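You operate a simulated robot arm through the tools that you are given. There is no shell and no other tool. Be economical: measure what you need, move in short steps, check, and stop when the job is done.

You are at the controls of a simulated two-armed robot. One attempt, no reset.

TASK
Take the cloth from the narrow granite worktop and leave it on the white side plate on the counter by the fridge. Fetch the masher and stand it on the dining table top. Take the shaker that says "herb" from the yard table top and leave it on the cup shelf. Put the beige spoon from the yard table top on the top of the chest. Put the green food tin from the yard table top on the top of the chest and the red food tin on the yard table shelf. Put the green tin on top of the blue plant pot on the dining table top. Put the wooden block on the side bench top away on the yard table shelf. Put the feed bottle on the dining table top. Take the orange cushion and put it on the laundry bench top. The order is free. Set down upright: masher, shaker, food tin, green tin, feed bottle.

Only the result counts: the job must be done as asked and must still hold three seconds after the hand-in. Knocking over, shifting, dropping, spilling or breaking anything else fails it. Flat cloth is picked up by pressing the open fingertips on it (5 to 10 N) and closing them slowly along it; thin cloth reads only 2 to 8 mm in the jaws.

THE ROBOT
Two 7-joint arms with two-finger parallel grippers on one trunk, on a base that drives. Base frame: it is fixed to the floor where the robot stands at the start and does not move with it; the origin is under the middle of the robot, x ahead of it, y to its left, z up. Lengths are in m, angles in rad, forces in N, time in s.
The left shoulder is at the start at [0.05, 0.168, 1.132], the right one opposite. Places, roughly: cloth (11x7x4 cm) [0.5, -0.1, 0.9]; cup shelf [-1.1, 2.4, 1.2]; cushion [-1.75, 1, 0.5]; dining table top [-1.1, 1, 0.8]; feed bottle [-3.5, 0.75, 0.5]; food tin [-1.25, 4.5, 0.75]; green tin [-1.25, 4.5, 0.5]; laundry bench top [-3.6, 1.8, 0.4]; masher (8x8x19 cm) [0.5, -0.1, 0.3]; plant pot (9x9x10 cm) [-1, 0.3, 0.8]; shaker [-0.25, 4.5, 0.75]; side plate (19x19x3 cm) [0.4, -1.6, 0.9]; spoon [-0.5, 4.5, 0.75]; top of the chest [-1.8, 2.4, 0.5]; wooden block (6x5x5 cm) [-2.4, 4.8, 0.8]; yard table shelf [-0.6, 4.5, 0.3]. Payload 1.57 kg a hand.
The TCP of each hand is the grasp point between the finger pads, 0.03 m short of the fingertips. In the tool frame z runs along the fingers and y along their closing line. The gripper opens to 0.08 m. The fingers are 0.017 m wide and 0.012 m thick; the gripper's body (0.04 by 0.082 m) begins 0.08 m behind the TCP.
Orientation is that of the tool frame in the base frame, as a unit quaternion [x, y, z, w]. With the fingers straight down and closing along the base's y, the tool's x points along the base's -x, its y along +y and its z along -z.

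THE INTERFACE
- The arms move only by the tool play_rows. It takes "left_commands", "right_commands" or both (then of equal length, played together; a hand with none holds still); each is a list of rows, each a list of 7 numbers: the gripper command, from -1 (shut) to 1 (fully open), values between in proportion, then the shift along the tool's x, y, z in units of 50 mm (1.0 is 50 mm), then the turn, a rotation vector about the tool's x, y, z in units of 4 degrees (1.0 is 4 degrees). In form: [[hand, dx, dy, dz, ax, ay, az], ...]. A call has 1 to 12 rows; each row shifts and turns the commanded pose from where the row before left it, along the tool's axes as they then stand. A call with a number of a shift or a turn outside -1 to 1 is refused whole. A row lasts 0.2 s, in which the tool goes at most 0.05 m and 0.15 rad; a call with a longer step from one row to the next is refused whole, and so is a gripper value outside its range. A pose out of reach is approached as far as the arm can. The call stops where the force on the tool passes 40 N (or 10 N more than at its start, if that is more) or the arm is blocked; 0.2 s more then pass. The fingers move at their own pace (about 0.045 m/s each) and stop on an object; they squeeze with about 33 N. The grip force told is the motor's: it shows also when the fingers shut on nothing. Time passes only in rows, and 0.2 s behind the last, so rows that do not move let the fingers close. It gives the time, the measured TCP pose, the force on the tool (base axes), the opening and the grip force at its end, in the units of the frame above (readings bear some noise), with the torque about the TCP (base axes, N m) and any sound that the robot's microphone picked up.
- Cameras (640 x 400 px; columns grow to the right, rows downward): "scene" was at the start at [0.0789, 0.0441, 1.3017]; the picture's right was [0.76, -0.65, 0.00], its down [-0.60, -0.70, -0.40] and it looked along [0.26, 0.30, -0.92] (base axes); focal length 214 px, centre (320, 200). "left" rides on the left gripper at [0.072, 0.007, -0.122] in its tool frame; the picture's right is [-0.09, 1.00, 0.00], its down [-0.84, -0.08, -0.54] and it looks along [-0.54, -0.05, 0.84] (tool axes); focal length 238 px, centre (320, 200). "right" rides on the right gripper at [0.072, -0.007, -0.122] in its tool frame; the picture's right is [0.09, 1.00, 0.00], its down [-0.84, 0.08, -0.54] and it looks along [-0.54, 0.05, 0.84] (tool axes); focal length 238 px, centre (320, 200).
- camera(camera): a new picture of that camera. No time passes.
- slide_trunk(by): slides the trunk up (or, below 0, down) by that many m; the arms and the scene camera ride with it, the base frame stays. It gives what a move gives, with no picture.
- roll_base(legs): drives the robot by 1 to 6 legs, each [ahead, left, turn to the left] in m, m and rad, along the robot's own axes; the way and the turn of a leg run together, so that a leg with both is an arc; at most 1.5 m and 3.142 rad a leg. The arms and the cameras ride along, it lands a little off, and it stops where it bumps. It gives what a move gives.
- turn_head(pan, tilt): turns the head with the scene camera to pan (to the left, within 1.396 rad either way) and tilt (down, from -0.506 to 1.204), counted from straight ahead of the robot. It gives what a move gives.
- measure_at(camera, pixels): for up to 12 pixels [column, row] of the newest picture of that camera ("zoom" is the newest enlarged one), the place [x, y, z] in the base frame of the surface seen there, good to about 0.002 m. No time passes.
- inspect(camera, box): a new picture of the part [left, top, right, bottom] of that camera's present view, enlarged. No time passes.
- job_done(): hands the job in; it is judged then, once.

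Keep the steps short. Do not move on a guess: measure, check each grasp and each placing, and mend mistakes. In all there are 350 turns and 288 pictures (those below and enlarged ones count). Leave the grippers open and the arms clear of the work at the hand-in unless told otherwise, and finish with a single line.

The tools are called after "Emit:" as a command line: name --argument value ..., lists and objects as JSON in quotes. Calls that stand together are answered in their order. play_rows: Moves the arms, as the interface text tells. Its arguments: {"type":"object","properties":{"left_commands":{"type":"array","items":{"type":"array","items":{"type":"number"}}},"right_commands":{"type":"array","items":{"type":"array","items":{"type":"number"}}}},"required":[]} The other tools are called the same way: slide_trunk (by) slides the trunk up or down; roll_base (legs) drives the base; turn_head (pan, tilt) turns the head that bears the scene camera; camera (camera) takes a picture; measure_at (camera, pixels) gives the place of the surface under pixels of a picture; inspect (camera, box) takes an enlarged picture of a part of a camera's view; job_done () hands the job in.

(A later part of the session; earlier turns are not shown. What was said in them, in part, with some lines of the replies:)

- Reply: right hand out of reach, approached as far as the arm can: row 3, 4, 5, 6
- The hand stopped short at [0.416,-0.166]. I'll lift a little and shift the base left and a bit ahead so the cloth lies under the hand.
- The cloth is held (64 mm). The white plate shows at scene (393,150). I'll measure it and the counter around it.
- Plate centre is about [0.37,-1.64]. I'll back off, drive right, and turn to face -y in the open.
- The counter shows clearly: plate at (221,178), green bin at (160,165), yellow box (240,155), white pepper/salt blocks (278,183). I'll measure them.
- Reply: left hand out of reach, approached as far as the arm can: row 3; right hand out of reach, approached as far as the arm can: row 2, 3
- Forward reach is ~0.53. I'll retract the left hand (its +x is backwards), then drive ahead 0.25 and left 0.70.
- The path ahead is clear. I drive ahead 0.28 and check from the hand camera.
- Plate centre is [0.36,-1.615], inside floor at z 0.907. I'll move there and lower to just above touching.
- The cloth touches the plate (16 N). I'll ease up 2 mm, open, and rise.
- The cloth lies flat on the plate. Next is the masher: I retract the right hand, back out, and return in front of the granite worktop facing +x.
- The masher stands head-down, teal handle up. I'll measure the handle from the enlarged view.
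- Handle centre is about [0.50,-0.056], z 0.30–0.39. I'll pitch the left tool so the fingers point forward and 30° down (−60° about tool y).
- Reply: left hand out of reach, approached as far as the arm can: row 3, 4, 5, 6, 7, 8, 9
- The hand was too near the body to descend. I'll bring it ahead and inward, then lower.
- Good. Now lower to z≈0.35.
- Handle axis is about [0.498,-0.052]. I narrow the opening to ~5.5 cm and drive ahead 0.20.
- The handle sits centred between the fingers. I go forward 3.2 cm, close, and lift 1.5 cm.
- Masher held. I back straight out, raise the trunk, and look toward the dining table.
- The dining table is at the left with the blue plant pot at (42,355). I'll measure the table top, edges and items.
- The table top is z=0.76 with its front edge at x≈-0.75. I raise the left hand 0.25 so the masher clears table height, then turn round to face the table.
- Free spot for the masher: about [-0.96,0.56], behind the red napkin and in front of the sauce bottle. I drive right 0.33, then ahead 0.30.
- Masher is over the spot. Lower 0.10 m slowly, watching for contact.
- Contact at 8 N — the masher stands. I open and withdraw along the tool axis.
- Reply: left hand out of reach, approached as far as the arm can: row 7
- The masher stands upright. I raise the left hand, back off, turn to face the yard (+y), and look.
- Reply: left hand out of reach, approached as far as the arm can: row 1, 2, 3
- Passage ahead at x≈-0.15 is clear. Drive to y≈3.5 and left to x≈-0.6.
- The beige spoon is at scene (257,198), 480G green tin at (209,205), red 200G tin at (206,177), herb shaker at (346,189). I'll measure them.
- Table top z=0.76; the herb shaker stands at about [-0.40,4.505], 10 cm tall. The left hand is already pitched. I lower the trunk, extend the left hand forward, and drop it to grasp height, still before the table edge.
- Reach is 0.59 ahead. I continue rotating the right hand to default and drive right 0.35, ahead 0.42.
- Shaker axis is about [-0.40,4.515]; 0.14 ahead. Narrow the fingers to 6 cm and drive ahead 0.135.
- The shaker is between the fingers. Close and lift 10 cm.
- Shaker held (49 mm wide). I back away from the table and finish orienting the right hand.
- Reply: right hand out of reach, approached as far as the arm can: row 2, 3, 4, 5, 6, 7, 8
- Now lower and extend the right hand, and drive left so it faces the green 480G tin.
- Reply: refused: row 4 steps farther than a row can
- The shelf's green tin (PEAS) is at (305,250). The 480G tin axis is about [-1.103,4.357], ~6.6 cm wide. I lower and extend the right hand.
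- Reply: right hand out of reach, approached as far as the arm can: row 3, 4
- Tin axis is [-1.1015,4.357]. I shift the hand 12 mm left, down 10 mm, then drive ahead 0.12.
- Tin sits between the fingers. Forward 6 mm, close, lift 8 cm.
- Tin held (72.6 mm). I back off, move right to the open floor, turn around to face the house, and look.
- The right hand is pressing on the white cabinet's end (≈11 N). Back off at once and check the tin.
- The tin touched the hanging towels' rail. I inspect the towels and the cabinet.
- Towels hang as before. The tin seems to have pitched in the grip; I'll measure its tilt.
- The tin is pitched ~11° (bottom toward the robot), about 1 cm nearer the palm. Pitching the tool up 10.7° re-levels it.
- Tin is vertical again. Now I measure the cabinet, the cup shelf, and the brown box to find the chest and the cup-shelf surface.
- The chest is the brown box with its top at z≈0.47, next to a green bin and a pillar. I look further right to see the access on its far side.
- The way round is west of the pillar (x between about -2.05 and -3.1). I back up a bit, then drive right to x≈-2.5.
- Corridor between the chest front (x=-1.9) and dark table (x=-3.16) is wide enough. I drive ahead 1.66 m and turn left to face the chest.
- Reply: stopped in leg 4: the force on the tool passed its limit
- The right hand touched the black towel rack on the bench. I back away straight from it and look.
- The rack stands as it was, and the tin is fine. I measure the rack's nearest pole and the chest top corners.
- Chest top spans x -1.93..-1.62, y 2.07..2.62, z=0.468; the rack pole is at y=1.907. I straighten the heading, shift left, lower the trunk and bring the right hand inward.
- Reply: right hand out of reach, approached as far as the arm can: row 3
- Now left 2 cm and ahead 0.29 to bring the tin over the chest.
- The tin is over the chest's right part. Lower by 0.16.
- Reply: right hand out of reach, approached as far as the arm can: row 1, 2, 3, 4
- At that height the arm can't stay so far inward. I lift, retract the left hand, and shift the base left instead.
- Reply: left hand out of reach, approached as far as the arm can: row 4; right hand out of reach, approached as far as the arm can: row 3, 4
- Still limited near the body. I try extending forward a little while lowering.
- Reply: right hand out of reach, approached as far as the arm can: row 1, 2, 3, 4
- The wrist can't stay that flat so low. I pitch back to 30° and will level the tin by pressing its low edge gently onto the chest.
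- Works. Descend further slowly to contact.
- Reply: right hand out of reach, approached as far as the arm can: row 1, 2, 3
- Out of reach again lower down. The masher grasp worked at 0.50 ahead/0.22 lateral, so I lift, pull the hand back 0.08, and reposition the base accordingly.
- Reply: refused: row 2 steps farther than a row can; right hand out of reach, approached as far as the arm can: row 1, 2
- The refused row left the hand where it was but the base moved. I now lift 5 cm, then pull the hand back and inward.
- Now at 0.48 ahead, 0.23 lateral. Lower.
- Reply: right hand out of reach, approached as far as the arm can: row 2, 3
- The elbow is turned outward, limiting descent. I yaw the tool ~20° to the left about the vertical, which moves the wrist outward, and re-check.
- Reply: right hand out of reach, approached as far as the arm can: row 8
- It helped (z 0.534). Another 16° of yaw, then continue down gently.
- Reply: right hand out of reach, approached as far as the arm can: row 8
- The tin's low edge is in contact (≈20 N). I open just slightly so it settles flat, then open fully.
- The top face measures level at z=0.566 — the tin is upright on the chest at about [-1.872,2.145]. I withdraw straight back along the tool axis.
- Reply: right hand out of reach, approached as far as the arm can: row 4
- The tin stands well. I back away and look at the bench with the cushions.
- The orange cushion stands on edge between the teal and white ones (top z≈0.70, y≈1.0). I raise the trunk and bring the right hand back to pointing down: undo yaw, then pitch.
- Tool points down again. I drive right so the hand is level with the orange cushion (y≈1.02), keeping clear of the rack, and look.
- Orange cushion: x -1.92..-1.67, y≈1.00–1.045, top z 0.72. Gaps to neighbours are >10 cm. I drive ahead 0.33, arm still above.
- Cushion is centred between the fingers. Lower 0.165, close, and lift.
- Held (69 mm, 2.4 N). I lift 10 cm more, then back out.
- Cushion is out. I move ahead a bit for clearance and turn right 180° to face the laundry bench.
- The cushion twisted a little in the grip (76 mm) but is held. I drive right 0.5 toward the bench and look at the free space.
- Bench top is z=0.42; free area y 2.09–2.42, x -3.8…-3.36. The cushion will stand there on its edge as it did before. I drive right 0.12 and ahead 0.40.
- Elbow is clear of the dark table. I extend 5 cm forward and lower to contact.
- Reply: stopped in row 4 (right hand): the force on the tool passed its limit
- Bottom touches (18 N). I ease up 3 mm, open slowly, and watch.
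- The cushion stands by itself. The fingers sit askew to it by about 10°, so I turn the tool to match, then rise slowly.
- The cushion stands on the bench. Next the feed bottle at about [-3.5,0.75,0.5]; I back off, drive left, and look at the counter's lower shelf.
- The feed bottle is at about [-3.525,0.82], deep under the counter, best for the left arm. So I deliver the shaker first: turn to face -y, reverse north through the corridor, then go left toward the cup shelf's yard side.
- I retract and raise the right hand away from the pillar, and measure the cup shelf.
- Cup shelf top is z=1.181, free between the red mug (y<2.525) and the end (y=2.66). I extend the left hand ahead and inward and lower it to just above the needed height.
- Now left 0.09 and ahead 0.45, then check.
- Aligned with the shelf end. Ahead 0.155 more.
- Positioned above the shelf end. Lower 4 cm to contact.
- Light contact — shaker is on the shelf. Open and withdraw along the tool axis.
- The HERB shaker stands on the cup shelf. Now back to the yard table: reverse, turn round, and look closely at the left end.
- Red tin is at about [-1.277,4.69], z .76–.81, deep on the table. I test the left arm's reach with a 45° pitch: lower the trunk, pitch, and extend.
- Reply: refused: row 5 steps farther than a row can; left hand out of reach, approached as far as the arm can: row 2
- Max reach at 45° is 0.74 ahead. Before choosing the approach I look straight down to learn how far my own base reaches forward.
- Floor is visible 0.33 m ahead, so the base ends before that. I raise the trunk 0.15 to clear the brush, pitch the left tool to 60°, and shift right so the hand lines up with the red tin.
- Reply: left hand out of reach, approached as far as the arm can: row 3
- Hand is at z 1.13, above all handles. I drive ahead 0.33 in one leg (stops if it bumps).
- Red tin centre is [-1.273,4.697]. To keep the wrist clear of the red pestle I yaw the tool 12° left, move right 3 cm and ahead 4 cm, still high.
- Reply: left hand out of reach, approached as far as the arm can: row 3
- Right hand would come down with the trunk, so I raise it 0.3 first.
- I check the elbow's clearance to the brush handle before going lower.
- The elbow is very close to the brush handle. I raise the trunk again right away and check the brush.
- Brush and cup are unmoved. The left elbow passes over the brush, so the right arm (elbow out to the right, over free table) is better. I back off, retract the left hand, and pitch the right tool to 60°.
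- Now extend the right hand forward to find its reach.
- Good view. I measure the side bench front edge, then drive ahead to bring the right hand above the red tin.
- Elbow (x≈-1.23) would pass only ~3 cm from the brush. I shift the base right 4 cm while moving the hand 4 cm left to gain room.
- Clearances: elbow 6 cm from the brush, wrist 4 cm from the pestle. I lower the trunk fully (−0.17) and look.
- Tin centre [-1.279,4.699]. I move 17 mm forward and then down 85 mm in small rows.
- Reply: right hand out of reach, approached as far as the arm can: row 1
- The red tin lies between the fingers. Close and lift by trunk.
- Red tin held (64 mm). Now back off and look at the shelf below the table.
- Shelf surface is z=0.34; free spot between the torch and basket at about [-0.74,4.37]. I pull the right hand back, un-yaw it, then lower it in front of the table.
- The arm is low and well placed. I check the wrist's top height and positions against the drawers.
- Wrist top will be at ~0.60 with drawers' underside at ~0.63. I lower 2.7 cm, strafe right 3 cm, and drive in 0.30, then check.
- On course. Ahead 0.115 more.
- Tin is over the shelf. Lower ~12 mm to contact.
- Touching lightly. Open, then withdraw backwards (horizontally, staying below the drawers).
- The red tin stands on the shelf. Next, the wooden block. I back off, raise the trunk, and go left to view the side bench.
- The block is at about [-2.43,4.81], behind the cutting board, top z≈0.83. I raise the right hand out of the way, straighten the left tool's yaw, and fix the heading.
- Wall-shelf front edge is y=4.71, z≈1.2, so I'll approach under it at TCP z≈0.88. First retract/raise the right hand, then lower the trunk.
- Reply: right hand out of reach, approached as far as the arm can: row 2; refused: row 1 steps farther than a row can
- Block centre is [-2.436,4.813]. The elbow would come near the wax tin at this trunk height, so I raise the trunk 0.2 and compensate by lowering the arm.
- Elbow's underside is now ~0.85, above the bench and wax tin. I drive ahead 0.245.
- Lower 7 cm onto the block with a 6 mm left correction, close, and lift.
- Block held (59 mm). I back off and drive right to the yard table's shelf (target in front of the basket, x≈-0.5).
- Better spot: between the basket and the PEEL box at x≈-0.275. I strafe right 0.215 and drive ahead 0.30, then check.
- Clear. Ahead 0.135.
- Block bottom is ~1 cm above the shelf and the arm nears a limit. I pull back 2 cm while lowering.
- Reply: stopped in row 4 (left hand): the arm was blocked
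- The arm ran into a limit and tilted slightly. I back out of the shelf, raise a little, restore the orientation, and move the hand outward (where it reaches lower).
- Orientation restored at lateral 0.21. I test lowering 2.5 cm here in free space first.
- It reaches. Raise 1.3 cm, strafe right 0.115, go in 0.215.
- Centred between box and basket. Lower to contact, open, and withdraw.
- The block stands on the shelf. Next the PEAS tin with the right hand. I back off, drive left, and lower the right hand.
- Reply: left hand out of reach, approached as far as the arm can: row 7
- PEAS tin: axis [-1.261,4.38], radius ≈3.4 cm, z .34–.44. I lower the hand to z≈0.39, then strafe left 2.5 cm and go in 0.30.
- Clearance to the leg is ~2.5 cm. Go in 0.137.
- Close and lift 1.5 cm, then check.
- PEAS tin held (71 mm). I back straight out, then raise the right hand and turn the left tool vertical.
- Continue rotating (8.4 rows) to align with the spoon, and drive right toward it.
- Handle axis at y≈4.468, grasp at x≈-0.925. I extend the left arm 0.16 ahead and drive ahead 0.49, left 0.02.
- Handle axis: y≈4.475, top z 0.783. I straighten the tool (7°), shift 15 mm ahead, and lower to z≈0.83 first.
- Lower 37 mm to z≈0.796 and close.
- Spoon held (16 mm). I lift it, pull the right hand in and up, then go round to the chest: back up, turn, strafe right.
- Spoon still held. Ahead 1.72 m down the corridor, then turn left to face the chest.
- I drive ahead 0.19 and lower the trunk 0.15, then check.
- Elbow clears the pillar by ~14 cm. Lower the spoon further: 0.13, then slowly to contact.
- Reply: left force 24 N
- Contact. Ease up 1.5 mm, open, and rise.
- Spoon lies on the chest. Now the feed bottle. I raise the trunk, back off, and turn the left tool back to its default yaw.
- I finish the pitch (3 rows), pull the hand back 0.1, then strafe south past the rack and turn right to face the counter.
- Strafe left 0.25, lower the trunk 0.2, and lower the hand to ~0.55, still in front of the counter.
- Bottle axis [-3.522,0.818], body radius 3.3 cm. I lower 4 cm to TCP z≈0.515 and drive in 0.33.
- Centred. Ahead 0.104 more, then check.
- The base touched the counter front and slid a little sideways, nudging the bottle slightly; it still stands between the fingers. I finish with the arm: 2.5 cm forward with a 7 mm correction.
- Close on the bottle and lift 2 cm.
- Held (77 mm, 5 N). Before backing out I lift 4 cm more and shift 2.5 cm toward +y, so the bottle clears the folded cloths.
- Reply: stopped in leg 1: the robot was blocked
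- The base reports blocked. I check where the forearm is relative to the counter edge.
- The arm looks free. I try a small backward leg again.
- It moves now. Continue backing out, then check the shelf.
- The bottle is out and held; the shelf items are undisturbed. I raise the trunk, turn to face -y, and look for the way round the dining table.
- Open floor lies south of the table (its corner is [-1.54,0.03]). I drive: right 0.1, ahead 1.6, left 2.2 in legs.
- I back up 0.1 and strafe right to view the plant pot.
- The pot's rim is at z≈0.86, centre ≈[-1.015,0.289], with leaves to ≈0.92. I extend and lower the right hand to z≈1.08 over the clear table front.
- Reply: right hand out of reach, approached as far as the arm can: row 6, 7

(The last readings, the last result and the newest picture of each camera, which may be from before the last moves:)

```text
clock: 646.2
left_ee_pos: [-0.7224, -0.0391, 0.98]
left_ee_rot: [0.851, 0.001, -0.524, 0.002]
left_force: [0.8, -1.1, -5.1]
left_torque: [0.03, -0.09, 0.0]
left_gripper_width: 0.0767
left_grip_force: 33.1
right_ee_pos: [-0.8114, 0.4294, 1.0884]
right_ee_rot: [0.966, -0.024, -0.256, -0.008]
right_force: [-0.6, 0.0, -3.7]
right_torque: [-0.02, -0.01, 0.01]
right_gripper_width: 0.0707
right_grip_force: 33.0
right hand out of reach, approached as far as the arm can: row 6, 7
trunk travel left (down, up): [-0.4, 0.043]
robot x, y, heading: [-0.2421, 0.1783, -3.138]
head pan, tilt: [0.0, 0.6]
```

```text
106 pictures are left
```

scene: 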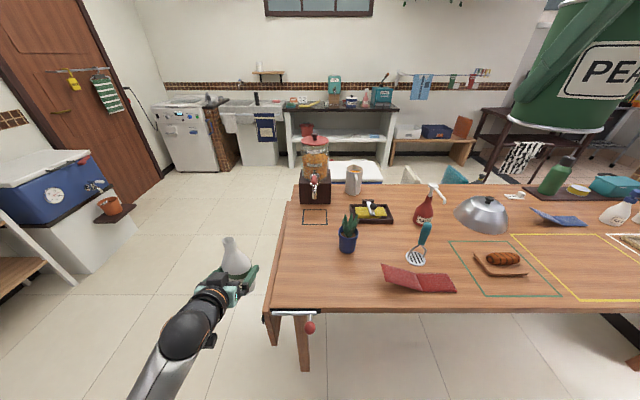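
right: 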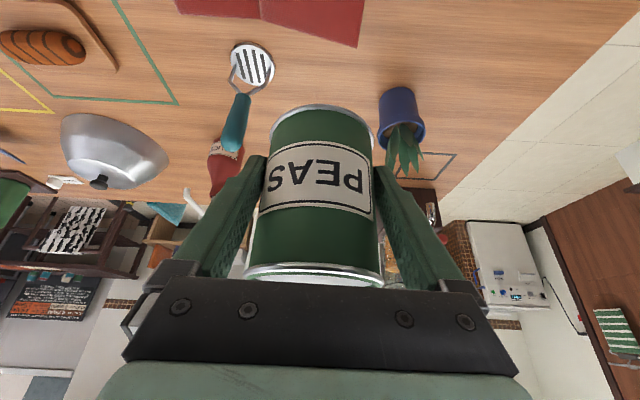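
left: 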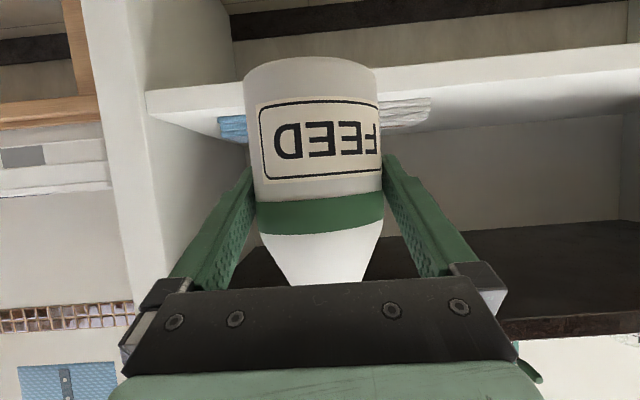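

Tin hangs vertical. I strafe left 0.14 and go ahead 0.15, then look from the scene camera.

Emit:
roll_base --legs '[[0, 0.14, 0], [0.15, 0, 0]]'

Emit:
camera --camera "right"

Emit:
turn_head --pan -0.3 --tilt 0.6

Emit:
camera --camera "scene"

```text
clock: 648.5
left_ee_pos: [-0.8711, -0.1799, 0.9798]
left_ee_rot: [0.852, 0.0, -0.524, 0.001]
left_force: [-0.3, 0.4, -5.9]
left_torque: [-0.01, -0.03, -0.02]
left_gripper_width: 0.0765
left_grip_force: 33.0
right_ee_pos: [-0.96, 0.2908, 1.0884]
right_ee_rot: [0.966, -0.023, -0.256, -0.007]
right_force: [0.2, -0.6, -4.2]
right_torque: [0.0, -0.06, 0.03]
right_gripper_width: 0.0707
right_grip_force: 33.2
trunk travel left (down, up): [-0.4, 0.043]
robot x, y, heading: [-0.3945, 0.036, -3.134]
head pan, tilt: [0.0, 0.6]
```

```text
105 pictures are left
```

right: 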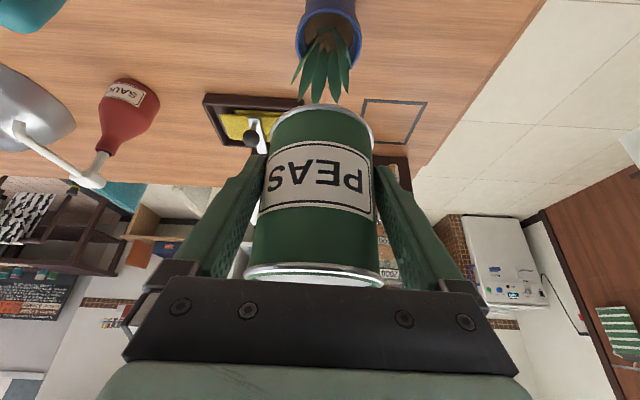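

```text
clock: 649.3
left_ee_pos: [-0.8728, -0.1794, 0.9803]
left_ee_rot: [0.852, 0.0, -0.523, 0.001]
left_force: [0.1, 0.2, -5.3]
left_torque: [-0.01, -0.07, -0.01]
left_gripper_width: 0.0761
left_grip_force: 33.2
right_ee_pos: [-0.9589, 0.2889, 1.0883]
right_ee_rot: [0.967, -0.023, -0.255, -0.007]
right_force: [-0.2, 0.2, -4.2]
right_torque: [-0.01, -0.07, 0.03]
right_gripper_width: 0.0707
right_grip_force: 33.1
trunk travel left (down, up): [-0.4, 0.043]
robot x, y, heading: [-0.3966, 0.0383, -3.142]
head pan, tilt: [-0.3, 0.6]
```

```text
104 pictures are left
```

scene: 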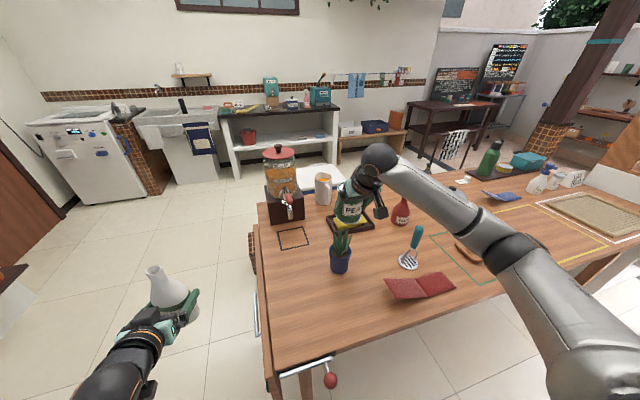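

Emit:
measure_at --camera "right" --pixels '[[302, 15], [356, 15], [330, 12], [330, 5], [301, 45], [359, 45], [330, 60], [330, 85], [310, 60], [345, 70]]'

Emit:
inspect --camera "scene" --box '[300, 190, 400, 290]'

```text
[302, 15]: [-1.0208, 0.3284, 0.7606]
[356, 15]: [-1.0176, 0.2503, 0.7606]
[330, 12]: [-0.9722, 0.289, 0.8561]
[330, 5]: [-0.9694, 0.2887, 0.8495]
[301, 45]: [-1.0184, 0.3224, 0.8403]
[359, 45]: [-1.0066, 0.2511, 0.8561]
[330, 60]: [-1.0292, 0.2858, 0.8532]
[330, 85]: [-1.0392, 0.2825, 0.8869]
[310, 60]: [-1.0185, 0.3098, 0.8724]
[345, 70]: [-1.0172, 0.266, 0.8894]
```

```text
4.00 times, centred on (350, 240) of scene
```

zoom: 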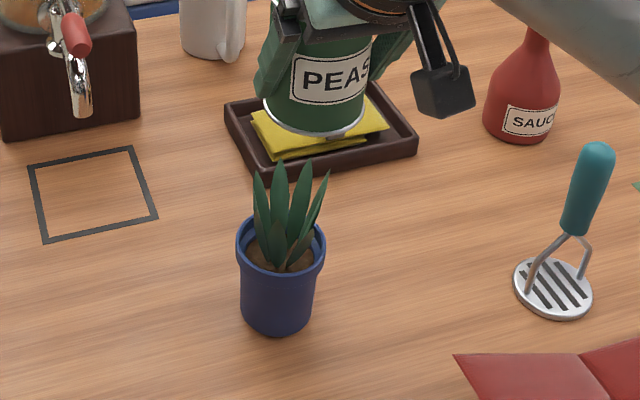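

Rim centre [-1.012,0.289], z=0.858. I move 4.5 cm forward and descend 8 cm, then slowly, watching force.

Emit:
play_rows --right_commands '[[-1, -0.8, 0, 0.46, 0, 0, 0], [-1, 0.4, 0, 0.69, 0, 0, 0], [-1, 0.4, 0, 0.69, 0, 0, 0], [-1, 0, 0, 0, 0, 0, 0]]'

Emit:
play_rows --right_commands '[[-1, 0.08, 0, 0.14, 0, 0, 0], [-1, 0.08, 0, 0.14, 0, 0, 0], [-1, 0.08, 0, 0.14, 0, 0, 0], [-1, 0, 0, 0, 0, 0, 0]]'

Emit:
camera --camera "scene"

Emit:
inspect --camera "scene" --box '[290, 160, 400, 290]'

```text
clock: 650.3
left_ee_pos: [-0.8712, -0.178, 0.9805]
left_ee_rot: [0.852, 0.0, -0.524, 0.001]
left_force: [0.5, -0.1, -5.2]
left_torque: [-0.05, -0.09, 0.01]
left_gripper_width: 0.0763
left_grip_force: 33.1
right_ee_pos: [-1.004, 0.2933, 1.0067]
right_ee_rot: [0.966, -0.023, -0.257, -0.008]
right_force: [-0.4, 0.2, -4.8]
right_torque: [-0.01, -0.05, 0.03]
right_gripper_width: 0.0706
right_grip_force: 32.4
trunk travel left (down, up): [-0.4, 0.043]
robot x, y, heading: [-0.3889, 0.0398, -3.143]
head pan, tilt: [-0.3, 0.6]
```

```text
clock: 651.3
left_ee_pos: [-0.8714, -0.1796, 0.979]
left_ee_rot: [0.852, 0.0, -0.523, 0.001]
left_force: [-0.4, -0.9, -5.0]
left_torque: [-0.01, -0.08, -0.04]
left_gripper_width: 0.0763
left_grip_force: 32.5
right_ee_pos: [-1.0055, 0.2921, 0.9847]
right_ee_rot: [0.967, -0.024, -0.255, -0.006]
right_force: [0.5, -0.1, -3.6]
right_torque: [-0.01, -0.09, 0.01]
right_gripper_width: 0.0703
right_grip_force: 33.0
trunk travel left (down, up): [-0.4, 0.043]
robot x, y, heading: [-0.3955, 0.0333, -3.143]
head pan, tilt: [-0.3, 0.6]
```

```text
102 pictures are left
```

scene: 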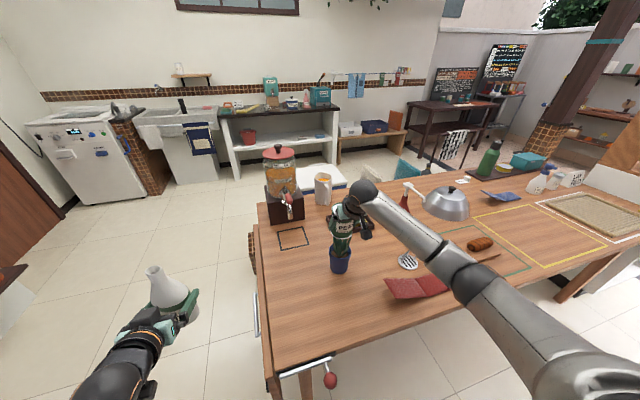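

```text
3.08 times, centred on (345, 225) of scene
```

zoom: 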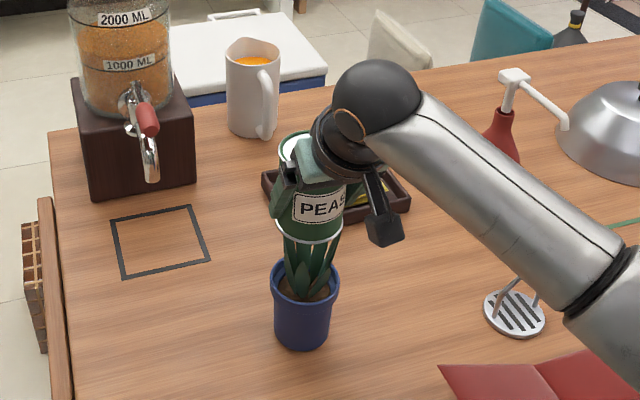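

The forearm passes over the masher; I check that clearance before going lower.

Emit:
measure_at --camera "scene" --pixels '[[420, 230], [440, 245], [455, 260], [480, 275], [405, 262], [410, 255], [395, 205], [365, 190], [520, 310]]'

Emit:
camera --camera "right"

```text
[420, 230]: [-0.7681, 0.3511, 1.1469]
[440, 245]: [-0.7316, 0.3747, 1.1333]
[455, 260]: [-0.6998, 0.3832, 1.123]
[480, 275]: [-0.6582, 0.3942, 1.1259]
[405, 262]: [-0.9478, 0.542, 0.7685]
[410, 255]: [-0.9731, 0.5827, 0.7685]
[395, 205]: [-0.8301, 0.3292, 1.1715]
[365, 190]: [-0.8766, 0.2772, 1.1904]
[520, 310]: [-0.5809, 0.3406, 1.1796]
```

```text
100 pictures are left
```

right: 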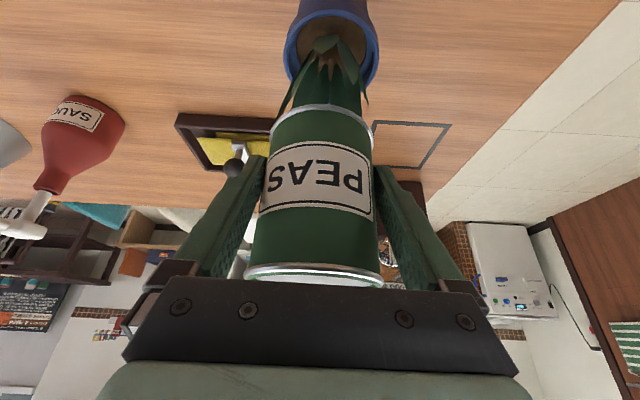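

The forearm is 15 cm from the masher. Continue down in 5 mm rows.

Emit:
play_rows --right_commands '[[-1, 0.05, 0, 0.087, 0, 0, 0], [-1, 0.05, 0, 0.087, 0, 0, 0], [-1, 0.05, 0, 0.087, 0, 0, 0], [-1, 0.05, 0, 0.087, 0, 0, 0], [-1, 0, 0, 0, 0, 0, 0]]'

Emit:
camera --camera "right"

```text
clock: 652.5
left_ee_pos: [-0.8715, -0.179, 0.979]
left_ee_rot: [0.852, 0.001, -0.524, 0.001]
left_force: [0.2, -0.5, -6.2]
left_torque: [-0.01, -0.04, -0.01]
left_gripper_width: 0.076
left_grip_force: 32.9
right_ee_pos: [-1.0053, 0.2929, 0.9641]
right_ee_rot: [0.967, -0.023, -0.255, -0.007]
right_force: [0.4, -0.2, -4.5]
right_torque: [-0.03, -0.07, -0.01]
right_gripper_width: 0.0706
right_grip_force: 32.5
trunk travel left (down, up): [-0.4, 0.043]
robot x, y, heading: [-0.3913, 0.0335, -3.14]
head pan, tilt: [-0.3, 0.6]
```

```text
99 pictures are left
```

right: 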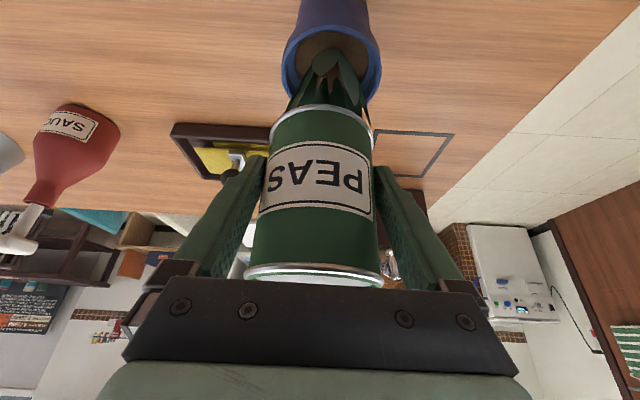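

Emit:
measure_at --camera "right" --pixels '[[318, 130], [318, 190], [318, 250], [270, 150], [372, 150], [330, 12], [290, 60], [380, 60], [333, 8]]'

```text
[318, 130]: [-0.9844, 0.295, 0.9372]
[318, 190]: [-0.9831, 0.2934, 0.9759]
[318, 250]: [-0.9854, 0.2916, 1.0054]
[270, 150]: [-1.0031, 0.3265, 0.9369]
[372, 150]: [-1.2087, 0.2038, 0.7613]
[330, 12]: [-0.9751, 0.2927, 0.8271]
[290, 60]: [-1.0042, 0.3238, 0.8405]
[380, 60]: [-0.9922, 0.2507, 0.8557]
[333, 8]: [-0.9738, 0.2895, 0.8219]
```

Tin is vertical with axis at [-1.0195,0.293]; pot centre [-1.012,0.288]. I correct 7 mm back and 5 mm left, then lower to the rim.

Emit:
play_rows --right_commands '[[-1, 0.13, 0.1, -0.075, 0, 0, 0], [-1, 0.1, 0, 0.173, 0, 0, 0], [-1, 0.1, 0, 0.173, 0, 0, 0], [-1, 0.1, 0, 0.173, 0, 0, 0], [-1, 0.1, 0, 0.173, 0, 0, 0], [-1, 0.05, 0, 0.087, 0, 0, 0], [-1, 0, 0, 0, 0, 0, 0]]'

Emit:
camera --camera "right"

Emit:
inspect --camera "scene" --box '[290, 160, 400, 290]'

```text
clock: 654.1
left_ee_pos: [-0.8722, -0.1803, 0.9792]
left_ee_rot: [0.852, 0.0, -0.524, 0.001]
left_force: [-0.3, -0.6, -4.7]
left_torque: [-0.01, -0.05, 0.01]
left_gripper_width: 0.0763
left_grip_force: 32.9
right_ee_pos: [-0.9965, 0.2859, 0.9184]
right_ee_rot: [0.967, -0.024, -0.255, -0.006]
right_force: [0.1, -0.4, -3.3]
right_torque: [-0.02, -0.06, 0.02]
right_gripper_width: 0.0706
right_grip_force: 33.6
trunk travel left (down, up): [-0.4, 0.043]
robot x, y, heading: [-0.3918, 0.0354, -3.137]
head pan, tilt: [-0.3, 0.6]
```

```text
98 pictures are left
```

right: 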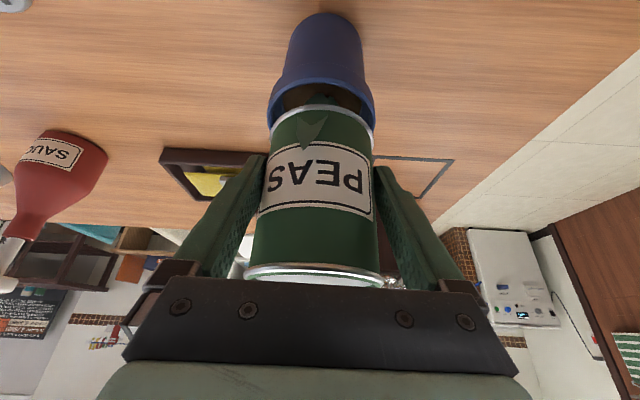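

```text
3.08 times, centred on (345, 225) of scene
```

zoom: 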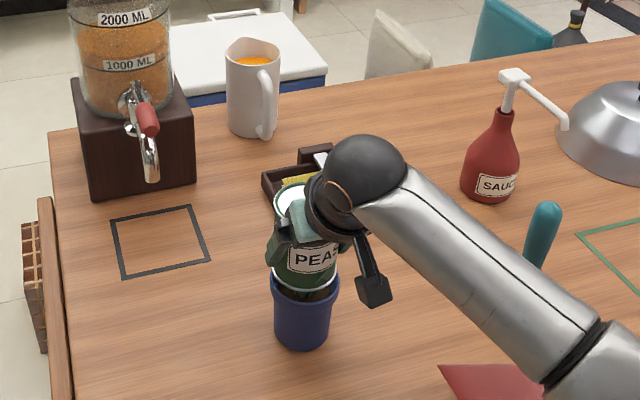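

Well aligned over the rim, ~1 cm above. Lower in 3–4 mm rows to contact.

Emit:
play_rows --right_commands '[[-1, 0.04, 0, 0.07, 0, 0, 0], [-1, 0.04, 0, 0.07, 0, 0, 0], [-1, 0.03, 0, 0.052, 0, 0, 0], [-1, 0.03, 0, 0.052, 0, 0, 0], [-1, 0, 0, 0, 0, 0, 0]]'

```text
clock: 655.3
left_ee_pos: [-0.8718, -0.1796, 0.9789]
left_ee_rot: [0.852, 0.0, -0.523, 0.001]
left_force: [0.5, -0.2, -6.0]
left_torque: [-0.01, -0.05, 0.0]
left_gripper_width: 0.0759
left_grip_force: 32.9
right_ee_pos: [-0.9964, 0.2857, 0.9058]
right_ee_rot: [0.967, -0.023, -0.255, -0.006]
right_force: [-0.2, -0.3, -3.8]
right_torque: [0.03, -0.06, 0.02]
right_gripper_width: 0.0706
right_grip_force: 33.0
trunk travel left (down, up): [-0.4, 0.043]
robot x, y, heading: [-0.3917, 0.0333, -3.136]
head pan, tilt: [-0.3, 0.6]
```

Emit:
play_rows --right_commands '[[-1, 0.02, 0, 0.035, 0, 0, 0], [-1, 0.02, 0, 0.035, 0, 0, 0], [-1, 0.02, 0, 0.035, 0, 0, 0], [-1, 0.02, 0, 0.035, 0, 0, 0], [-1, 0, 0, 0, 0, 0, 0]]'

Emit:
camera --camera "right"

```text
clock: 656.5
left_ee_pos: [-0.8684, -0.18, 0.9811]
left_ee_rot: [0.851, 0.0, -0.525, 0.001]
left_force: [0.9, 0.0, -4.7]
left_torque: [0.0, -0.08, 0.01]
left_gripper_width: 0.0762
left_grip_force: 32.5
right_ee_pos: [-0.9979, 0.2863, 0.9039]
right_ee_rot: [0.965, -0.024, -0.262, -0.007]
right_force: [0.0, 2.9, 25.3]
right_torque: [0.13, 0.17, -0.1]
right_gripper_width: 0.071
right_grip_force: 33.2
trunk travel left (down, up): [-0.4, 0.043]
robot x, y, heading: [-0.394, 0.038, -3.146]
head pan, tilt: [-0.3, 0.6]
```

```text
96 pictures are left
```

right: 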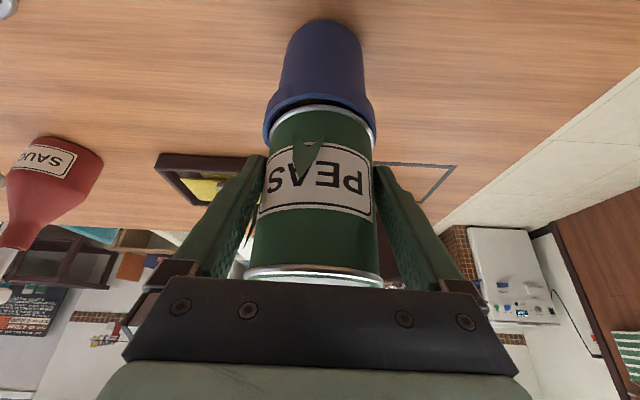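

Contact on the rim (25 N at z .904). I ease up 2 mm, open gradually and check before withdrawing.

Emit:
play_rows --right_commands '[[-1, -0.025, 0, -0.043, 0, 0, 0], [-1, 0, 0, 0, 0, 0, 0], [0.78, 0, 0, 0, 0, 0, 0], [0.82, 0, 0, 0, 0, 0, 0], [0.9, 0, 0, 0, 0, 0, 0], [1, 0, 0, 0, 0, 0, 0], [1, 0, 0, 0, 0, 0, 0]]'

Emit:
camera --camera "right"

Emit:
inspect --camera "scene" --box '[290, 160, 400, 290]'

```text
clock: 658.1
left_ee_pos: [-0.8711, -0.1799, 0.9798]
left_ee_rot: [0.852, 0.0, -0.524, 0.0]
left_force: [-0.2, 1.0, -5.6]
left_torque: [-0.03, -0.07, -0.01]
left_gripper_width: 0.0762
left_grip_force: 32.8
right_ee_pos: [-0.9966, 0.2859, 0.9009]
right_ee_rot: [0.967, -0.023, -0.255, -0.007]
right_force: [1.2, -0.6, -0.2]
right_torque: [0.02, 0.0, -0.01]
right_gripper_width: 0.0802
right_grip_force: 0.0
trunk travel left (down, up): [-0.4, 0.043]
robot x, y, heading: [-0.3932, 0.0346, -3.14]
head pan, tilt: [-0.3, 0.6]
```

```text
95 pictures are left
```

right: 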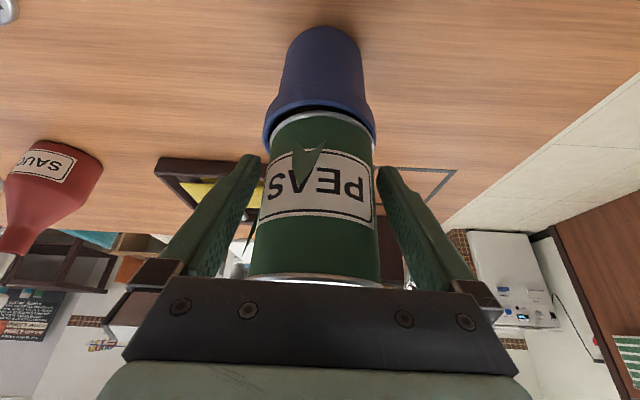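

```text
3.08 times, centred on (345, 225) of scene
```

zoom: 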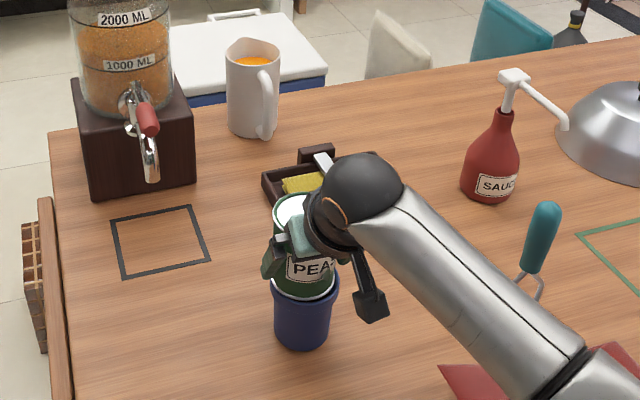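

The tin stays upright. Withdraw along the tool axis slowly.

Emit:
play_rows --right_commands '[[1, 0, 0, -0.3, 0, 0, 0], [1, 0, 0, -0.5, 0, 0, 0], [1, 0, 0, -0.7, 0, 0, 0], [1, 0, 0, -0.9, 0, 0, 0], [1, 0, 0, -0.9, 0, 0, 0], [1, 0, 0, 0, 0, 0, 0]]'

Emit:
inspect --camera "scene" --box '[290, 160, 400, 290]'

Emit:
camera --camera "right"

```text
clock: 659.5
left_ee_pos: [-0.8708, -0.1791, 0.9798]
left_ee_rot: [0.852, 0.001, -0.523, 0.001]
left_force: [-0.5, 0.1, -5.5]
left_torque: [0.0, -0.08, -0.05]
left_gripper_width: 0.0759
left_grip_force: 33.2
right_ee_pos: [-0.9149, 0.2834, 1.0428]
right_ee_rot: [0.966, -0.024, -0.256, -0.007]
right_force: [-0.4, 0.9, 0.0]
right_torque: [-0.02, 0.02, -0.01]
right_gripper_width: 0.0798
right_grip_force: 0.1
trunk travel left (down, up): [-0.4, 0.043]
robot x, y, heading: [-0.3937, 0.0403, -3.14]
head pan, tilt: [-0.3, 0.6]
```

```text
3.08 times, centred on (345, 225) of scene
```

zoom: 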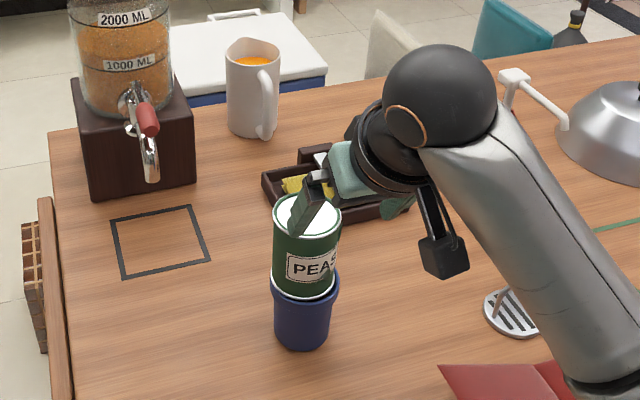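

```text
92 pictures are left
```

right: 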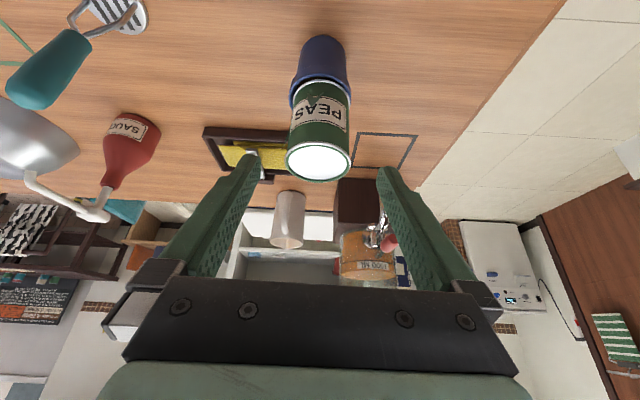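

Emit:
measure_at --camera "right" --pixels '[[288, 160], [350, 158], [320, 143], [320, 179], [320, 95], [298, 100], [345, 100]]'

```text
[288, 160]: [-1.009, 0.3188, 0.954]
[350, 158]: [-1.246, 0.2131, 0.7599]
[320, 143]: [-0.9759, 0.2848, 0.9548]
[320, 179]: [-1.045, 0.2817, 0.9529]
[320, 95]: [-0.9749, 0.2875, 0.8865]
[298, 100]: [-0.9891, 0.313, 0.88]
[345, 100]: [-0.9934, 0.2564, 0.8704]
```

PEAS tin is level (rim z .954) on the pot. Now the bottle: back up 0.2, raise/retract the right hand, then strafe right.

Emit:
roll_base --legs '[[-0.2, 0, 0]]'

Emit:
play_rows --right_commands '[[1, -0.4, 0, -0.7, 0, 0, 0], [1, -0.4, 0, -0.7, 0, 0, 0], [1, -0.4, 0, -0.7, 0, 0, 0], [1, -0.4, 0, -0.7, 0, 0, 0], [1, 0.7, 0, -0.4, 0, 0, 0], [1, 0.7, 0, -0.4, 0, 0, 0], [1, 0.7, 0, -0.4, 0, 0, 0], [1, 0, 0, 0, 0, 0, 0]]'

Emit:
roll_base --legs '[[0, -0.33, 0]]'

Emit:
turn_head --pan 0.1 --tilt 0.65

Emit:
camera --camera "scene"

```text
clock: 661.1
left_ee_pos: [-0.6746, -0.1795, 0.9798]
left_ee_rot: [0.852, 0.0, -0.524, 0.001]
left_force: [-0.1, 1.1, -4.7]
left_torque: [0.01, -0.03, -0.04]
left_gripper_width: 0.0762
left_grip_force: 33.0
right_ee_pos: [-0.719, 0.2827, 1.0437]
right_ee_rot: [0.966, -0.024, -0.256, -0.007]
right_force: [-0.1, -0.2, 0.2]
right_torque: [-0.01, 0.01, -0.01]
right_gripper_width: 0.0801
right_grip_force: 0.1
trunk travel left (down, up): [-0.4, 0.043]
robot x, y, heading: [-0.1969, 0.0376, -3.138]
head pan, tilt: [-0.3, 0.6]
```

```text
clock: 662.9
left_ee_pos: [-0.6753, -0.1802, 0.9787]
left_ee_rot: [0.852, 0.001, -0.524, 0.001]
left_force: [-0.4, -0.8, -6.3]
left_torque: [0.02, -0.08, 0.04]
left_gripper_width: 0.076
left_grip_force: 33.6
right_ee_pos: [-0.5981, 0.2764, 1.2049]
right_ee_rot: [0.966, -0.024, -0.256, -0.007]
right_force: [-0.8, -1.0, -0.1]
right_torque: [-0.01, 0.01, 0.0]
right_gripper_width: 0.08
right_grip_force: 0.0
trunk travel left (down, up): [-0.4, 0.043]
robot x, y, heading: [-0.1962, 0.0363, -3.141]
head pan, tilt: [-0.3, 0.6]
```

```text
clock: 665.0
left_ee_pos: [-0.6765, 0.1533, 0.9792]
left_ee_rot: [0.852, 0.001, -0.523, 0.002]
left_force: [-0.4, 1.2, -5.2]
left_torque: [0.0, -0.06, 0.03]
left_gripper_width: 0.0757
left_grip_force: 33.2
right_ee_pos: [-0.5983, 0.6083, 1.2038]
right_ee_rot: [0.966, -0.023, -0.256, -0.007]
right_force: [-0.2, 0.2, 0.2]
right_torque: [-0.01, -0.01, 0.02]
right_gripper_width: 0.0801
right_grip_force: 0.2
trunk travel left (down, up): [-0.4, 0.043]
robot x, y, heading: [-0.1996, 0.3664, -3.136]
head pan, tilt: [-0.3, 0.6]
```

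```text
clock: 665.9
left_ee_pos: [-0.6756, 0.1522, 0.9789]
left_ee_rot: [0.852, 0.001, -0.524, 0.003]
left_force: [-0.2, 0.2, -5.6]
left_torque: [-0.03, -0.08, 0.0]
left_gripper_width: 0.0759
left_grip_force: 32.9
right_ee_pos: [-0.5981, 0.6069, 1.2045]
right_ee_rot: [0.966, -0.023, -0.256, -0.006]
right_force: [0.3, -0.3, 0.5]
right_torque: [0.0, -0.03, 0.0]
right_gripper_width: 0.0801
right_grip_force: 0.1
trunk travel left (down, up): [-0.4, 0.043]
robot x, y, heading: [-0.1981, 0.3674, -3.143]
head pan, tilt: [0.099, 0.649]
```

```text
91 pictures are left
```

scene: 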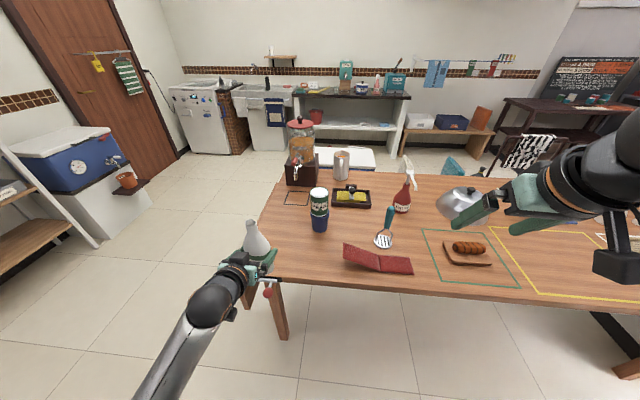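

Emit:
measure_at --camera "scene" --pixels '[[285, 250], [290, 265], [310, 260], [275, 270], [265, 240], [300, 275], [320, 228], [268, 292]]'

Emit:
roll_base --legs '[[0.2, 0, 0]]'

Emit:
camera --camera "scene"

```text
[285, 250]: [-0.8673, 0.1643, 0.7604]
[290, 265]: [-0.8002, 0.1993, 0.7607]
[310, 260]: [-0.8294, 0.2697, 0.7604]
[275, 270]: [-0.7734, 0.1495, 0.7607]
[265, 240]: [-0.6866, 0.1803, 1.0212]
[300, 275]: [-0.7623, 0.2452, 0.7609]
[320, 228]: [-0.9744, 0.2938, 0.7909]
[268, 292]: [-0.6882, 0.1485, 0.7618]
```

```text
clock: 667.5
left_ee_pos: [-0.8768, 0.1511, 0.9791]
left_ee_rot: [0.852, 0.001, -0.524, 0.001]
left_force: [-0.6, -0.1, -5.8]
left_torque: [0.02, -0.08, 0.01]
left_gripper_width: 0.0758
left_grip_force: 33.0
right_ee_pos: [-0.8014, 0.6064, 1.2051]
right_ee_rot: [0.966, -0.023, -0.256, -0.007]
right_force: [-0.7, 0.0, -1.0]
right_torque: [0.01, -0.01, -0.01]
right_gripper_width: 0.0801
right_grip_force: 0.1
trunk travel left (down, up): [-0.4, 0.043]
robot x, y, heading: [-0.3992, 0.3665, -3.138]
head pan, tilt: [0.099, 0.649]
```

```text
90 pictures are left
```

scene: 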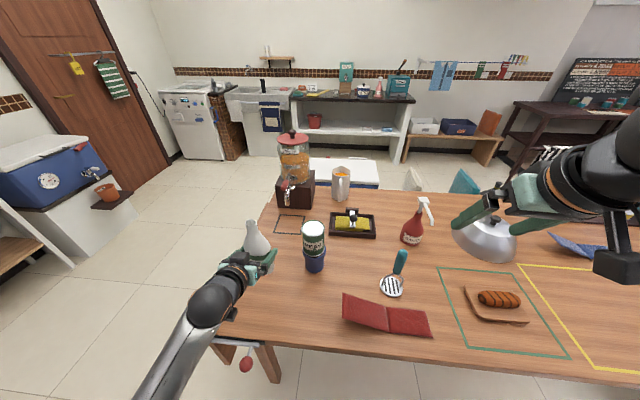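

Bottle is over free table at [-0.88,0.15]. Lower 0.13, then slowly.

Emit:
play_rows --left_commands '[[-1, 0.85, 0, 0.42, 0, 0, 0], [-1, 0.85, 0, 0.42, 0, 0, 0], [-1, 0.6, 0, 0.3, 0, 0, 0], [-1, 0.12, 0, 0.06, 0, 0, 0], [-1, 0.1, 0, 0.05, 0, 0, 0], [-1, 0.08, 0, 0.04, 0, 0, 0], [-1, 0, 0, 0, 0, 0, 0]]'

Emit:
inspect --camera "scene" --box '[190, 190, 350, 330]'

```text
clock: 669.1
left_ee_pos: [-0.8758, 0.1522, 0.8344]
left_ee_rot: [0.852, 0.001, -0.523, 0.002]
left_force: [-1.0, -0.1, -5.2]
left_torque: [0.0, -0.05, -0.01]
left_gripper_width: 0.0756
left_grip_force: 33.4
right_ee_pos: [-0.8002, 0.6067, 1.2041]
right_ee_rot: [0.967, -0.023, -0.256, -0.006]
right_force: [0.3, 0.4, 0.6]
right_torque: [0.02, -0.02, 0.0]
right_gripper_width: 0.0798
right_grip_force: 0.1
trunk travel left (down, up): [-0.4, 0.043]
robot x, y, heading: [-0.398, 0.3669, -3.14]
head pan, tilt: [0.099, 0.649]
```

```text
2.86 times, centred on (270, 260) of scene
```

zoom: 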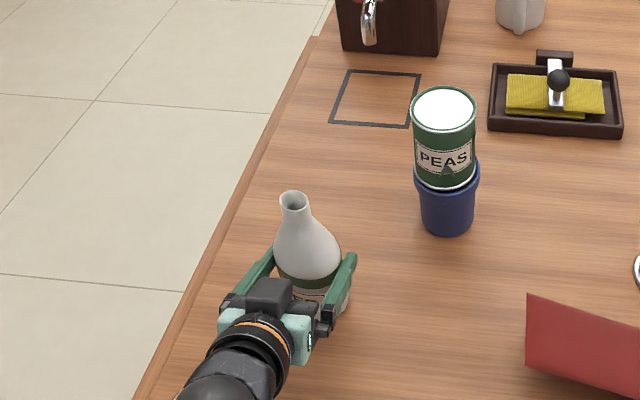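

Emit:
play_rows --left_commands '[[-1, 0.05, 0, 0.025, 0, 0, 0], [-1, 0.05, 0, 0.025, 0, 0, 0], [-1, 0.05, 0, 0.025, 0, 0, 0], [-1, 0, 0, 0, 0, 0, 0]]'

```text
clock: 670.1
left_ee_pos: [-0.8762, 0.1513, 0.8325]
left_ee_rot: [0.849, 0.001, -0.529, 0.001]
left_force: [2.6, -2.3, 21.1]
left_torque: [0.38, -0.16, 0.19]
left_gripper_width: 0.0753
left_grip_force: 33.2
right_ee_pos: [-0.7977, 0.6067, 1.2053]
right_ee_rot: [0.966, -0.022, -0.257, -0.007]
right_force: [0.6, -0.1, 0.1]
right_torque: [-0.02, 0.01, 0.0]
right_gripper_width: 0.0801
right_grip_force: 0.0
trunk travel left (down, up): [-0.4, 0.043]
robot x, y, heading: [-0.402, 0.369, -3.141]
head pan, tilt: [0.099, 0.649]
```

Contact. Ease up 3 mm, open gradually, and check.

Emit:
play_rows --left_commands '[[-1, -0.05, 0, -0.025, 0, 0, 0], [0.9, 0, 0, 0, 0, 0, 0], [0.95, 0, 0, 0, 0, 0, 0], [1, 0, 0, 0, 0, 0, 0], [1, 0, 0, 0, 0, 0, 0]]'

Emit:
camera --camera "left"

```text
clock: 671.3
left_ee_pos: [-0.8746, 0.1522, 0.828]
left_ee_rot: [0.852, 0.001, -0.523, 0.002]
left_force: [0.0, 0.2, 0.0]
left_torque: [0.01, 0.0, 0.02]
left_gripper_width: 0.0799
left_grip_force: 0.2
right_ee_pos: [-0.7985, 0.6073, 1.205]
right_ee_rot: [0.966, -0.023, -0.256, -0.007]
right_force: [0.0, -0.6, -0.5]
right_torque: [0.0, -0.01, -0.02]
right_gripper_width: 0.08
right_grip_force: 0.0
trunk travel left (down, up): [-0.4, 0.043]
robot x, y, heading: [-0.3982, 0.3694, -3.141]
head pan, tilt: [0.099, 0.649]
```

```text
88 pictures are left
```

left: 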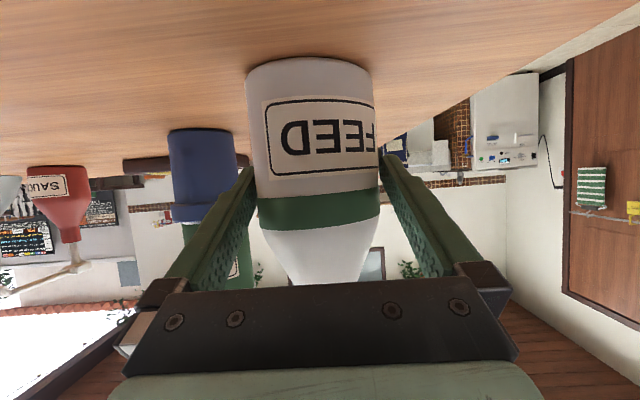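

Withdraw slowly along the tool axis.

Emit:
play_rows --left_commands '[[1, 0, 0, -0.2, 0, 0, 0], [1, 0, 0, -0.3, 0, 0, 0], [1, 0, 0, -0.5, 0, 0, 0], [1, 0, 0, -0.7, 0, 0, 0], [1, 0, 0, 0, 0, 0, 0]]'

Emit:
inspect --camera "scene" --box '[190, 190, 350, 330]'

```text
clock: 672.5
left_ee_pos: [-0.797, 0.1512, 0.8659]
left_ee_rot: [0.852, 0.0, -0.523, 0.002]
left_force: [-0.5, 0.2, 0.7]
left_torque: [-0.01, 0.01, -0.01]
left_gripper_width: 0.0799
left_grip_force: 0.0
right_ee_pos: [-0.7999, 0.6071, 1.2043]
right_ee_rot: [0.966, -0.024, -0.257, -0.007]
right_force: [0.2, 0.0, 0.3]
right_torque: [0.02, 0.0, 0.01]
right_gripper_width: 0.0797
right_grip_force: 0.0
trunk travel left (down, up): [-0.4, 0.043]
robot x, y, heading: [-0.3982, 0.3666, -3.138]
head pan, tilt: [0.099, 0.649]
```

```text
2.86 times, centred on (270, 260) of scene
```

zoom: 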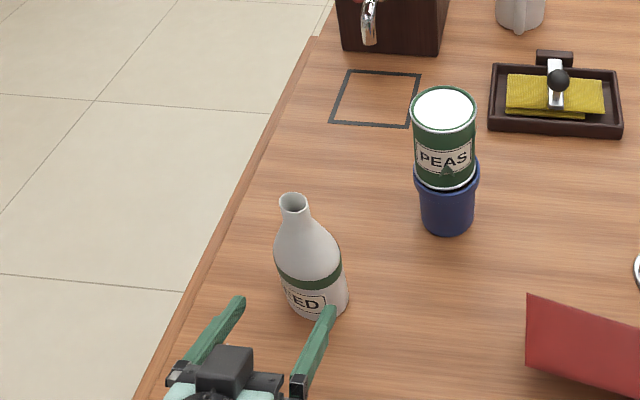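

I back off and verify the bottle and the whole dining table.

Emit:
roll_base --legs '[[-0.25, 0, 0]]'

Emit:
camera --camera "scene"

Emit:
inspect --camera "scene" --box '[240, 170, 420, 290]'

Emit:
camera --camera "left"

```text
clock: 674.3
left_ee_pos: [-0.5496, 0.151, 0.8676]
left_ee_rot: [0.852, 0.003, -0.524, 0.003]
left_force: [0.0, -0.4, -0.4]
left_torque: [-0.03, -0.01, 0.01]
left_gripper_width: 0.0799
left_grip_force: 0.0
right_ee_pos: [-0.5528, 0.6083, 1.2043]
right_ee_rot: [0.966, -0.022, -0.257, -0.007]
right_force: [0.2, 0.4, 0.5]
right_torque: [0.01, 0.01, 0.02]
right_gripper_width: 0.08
right_grip_force: 0.1
trunk travel left (down, up): [-0.4, 0.043]
robot x, y, heading: [-0.1527, 0.3677, -3.134]
head pan, tilt: [0.099, 0.649]
```

```text
86 pictures are left
```

scene: 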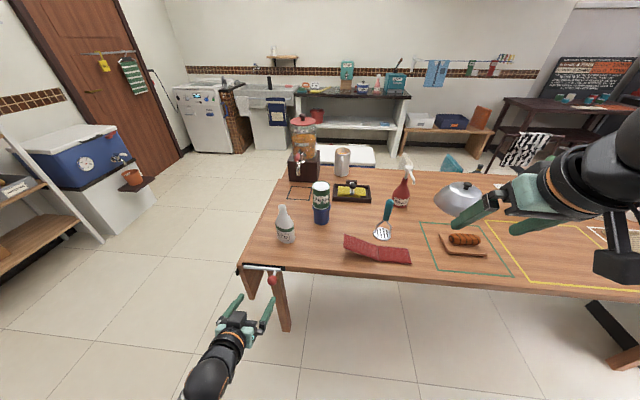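

```text
3.33 times, centred on (330, 230) of scene
```

zoom: 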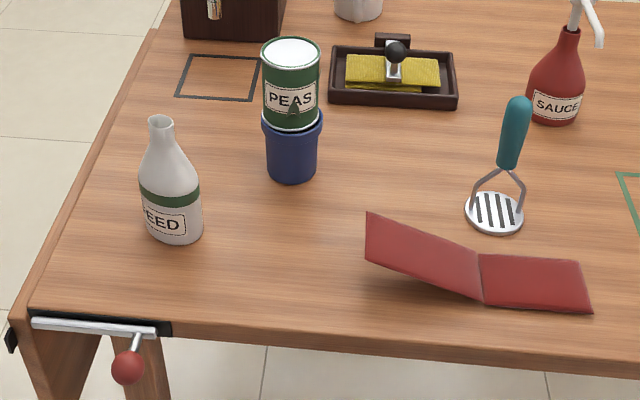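

```text
84 pictures are left
```

left: 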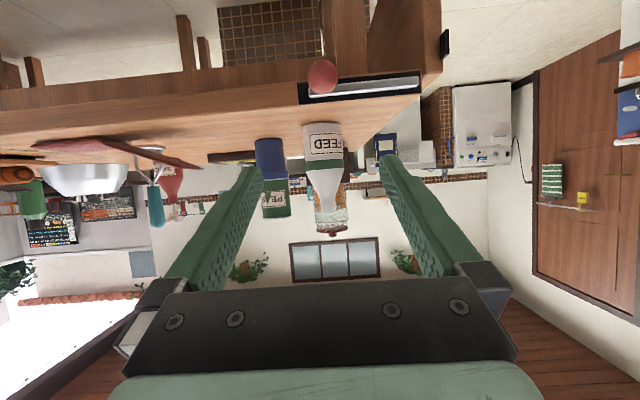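

Bottle, masher and PEAS tin stand well. One check of the cushion and the cabinet/shelf from afar before handing in.

Emit:
inspect --camera "scene" --box '[390, 90, 560, 190]'

Emit:
turn_head --pan -1.2 --tilt 0.4

Emit:
camera --camera "scene"

```text
3.76 times, centred on (475, 140) of scene
```

zoom: 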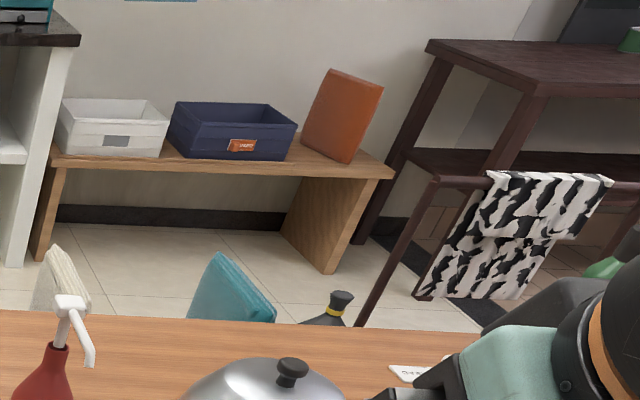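

```text
clock: 675.8
left_ee_pos: [-0.5504, 0.1516, 0.866]
left_ee_rot: [0.853, 0.002, -0.523, 0.002]
left_force: [-1.6, -0.8, -0.1]
left_torque: [0.01, -0.03, -0.02]
left_gripper_width: 0.0799
left_grip_force: 0.1
right_ee_pos: [-0.5541, 0.6073, 1.2039]
right_ee_rot: [0.966, -0.021, -0.257, -0.006]
right_force: [-0.2, 0.1, 0.1]
right_torque: [0.02, 0.0, 0.01]
right_gripper_width: 0.08
right_grip_force: 0.1
trunk travel left (down, up): [-0.4, 0.043]
robot x, y, heading: [-0.1508, 0.3689, -3.135]
head pan, tilt: [-1.201, 0.4]
```

```text
82 pictures are left
```

scene: 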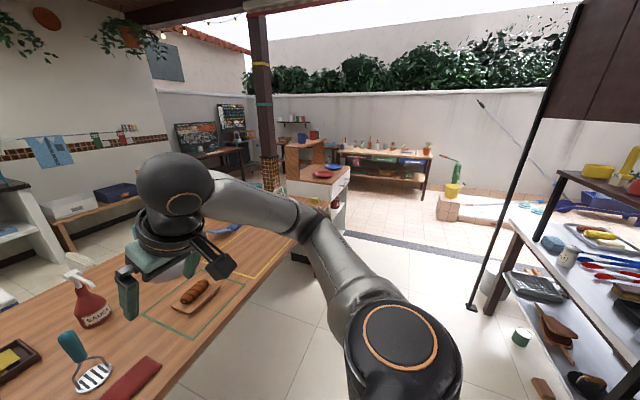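

The cushion, shelf and tables all look right, and the grippers are open and clear of the work. I hand the job in.

Emit:
job_done

```text
The job is handed in.
```

All ten items were put where you asked and the job is handed in; along the way the arm touched the cabinet's towel rail and the black towel rack, and the base pushed against the counter, with nothing visibly moved.
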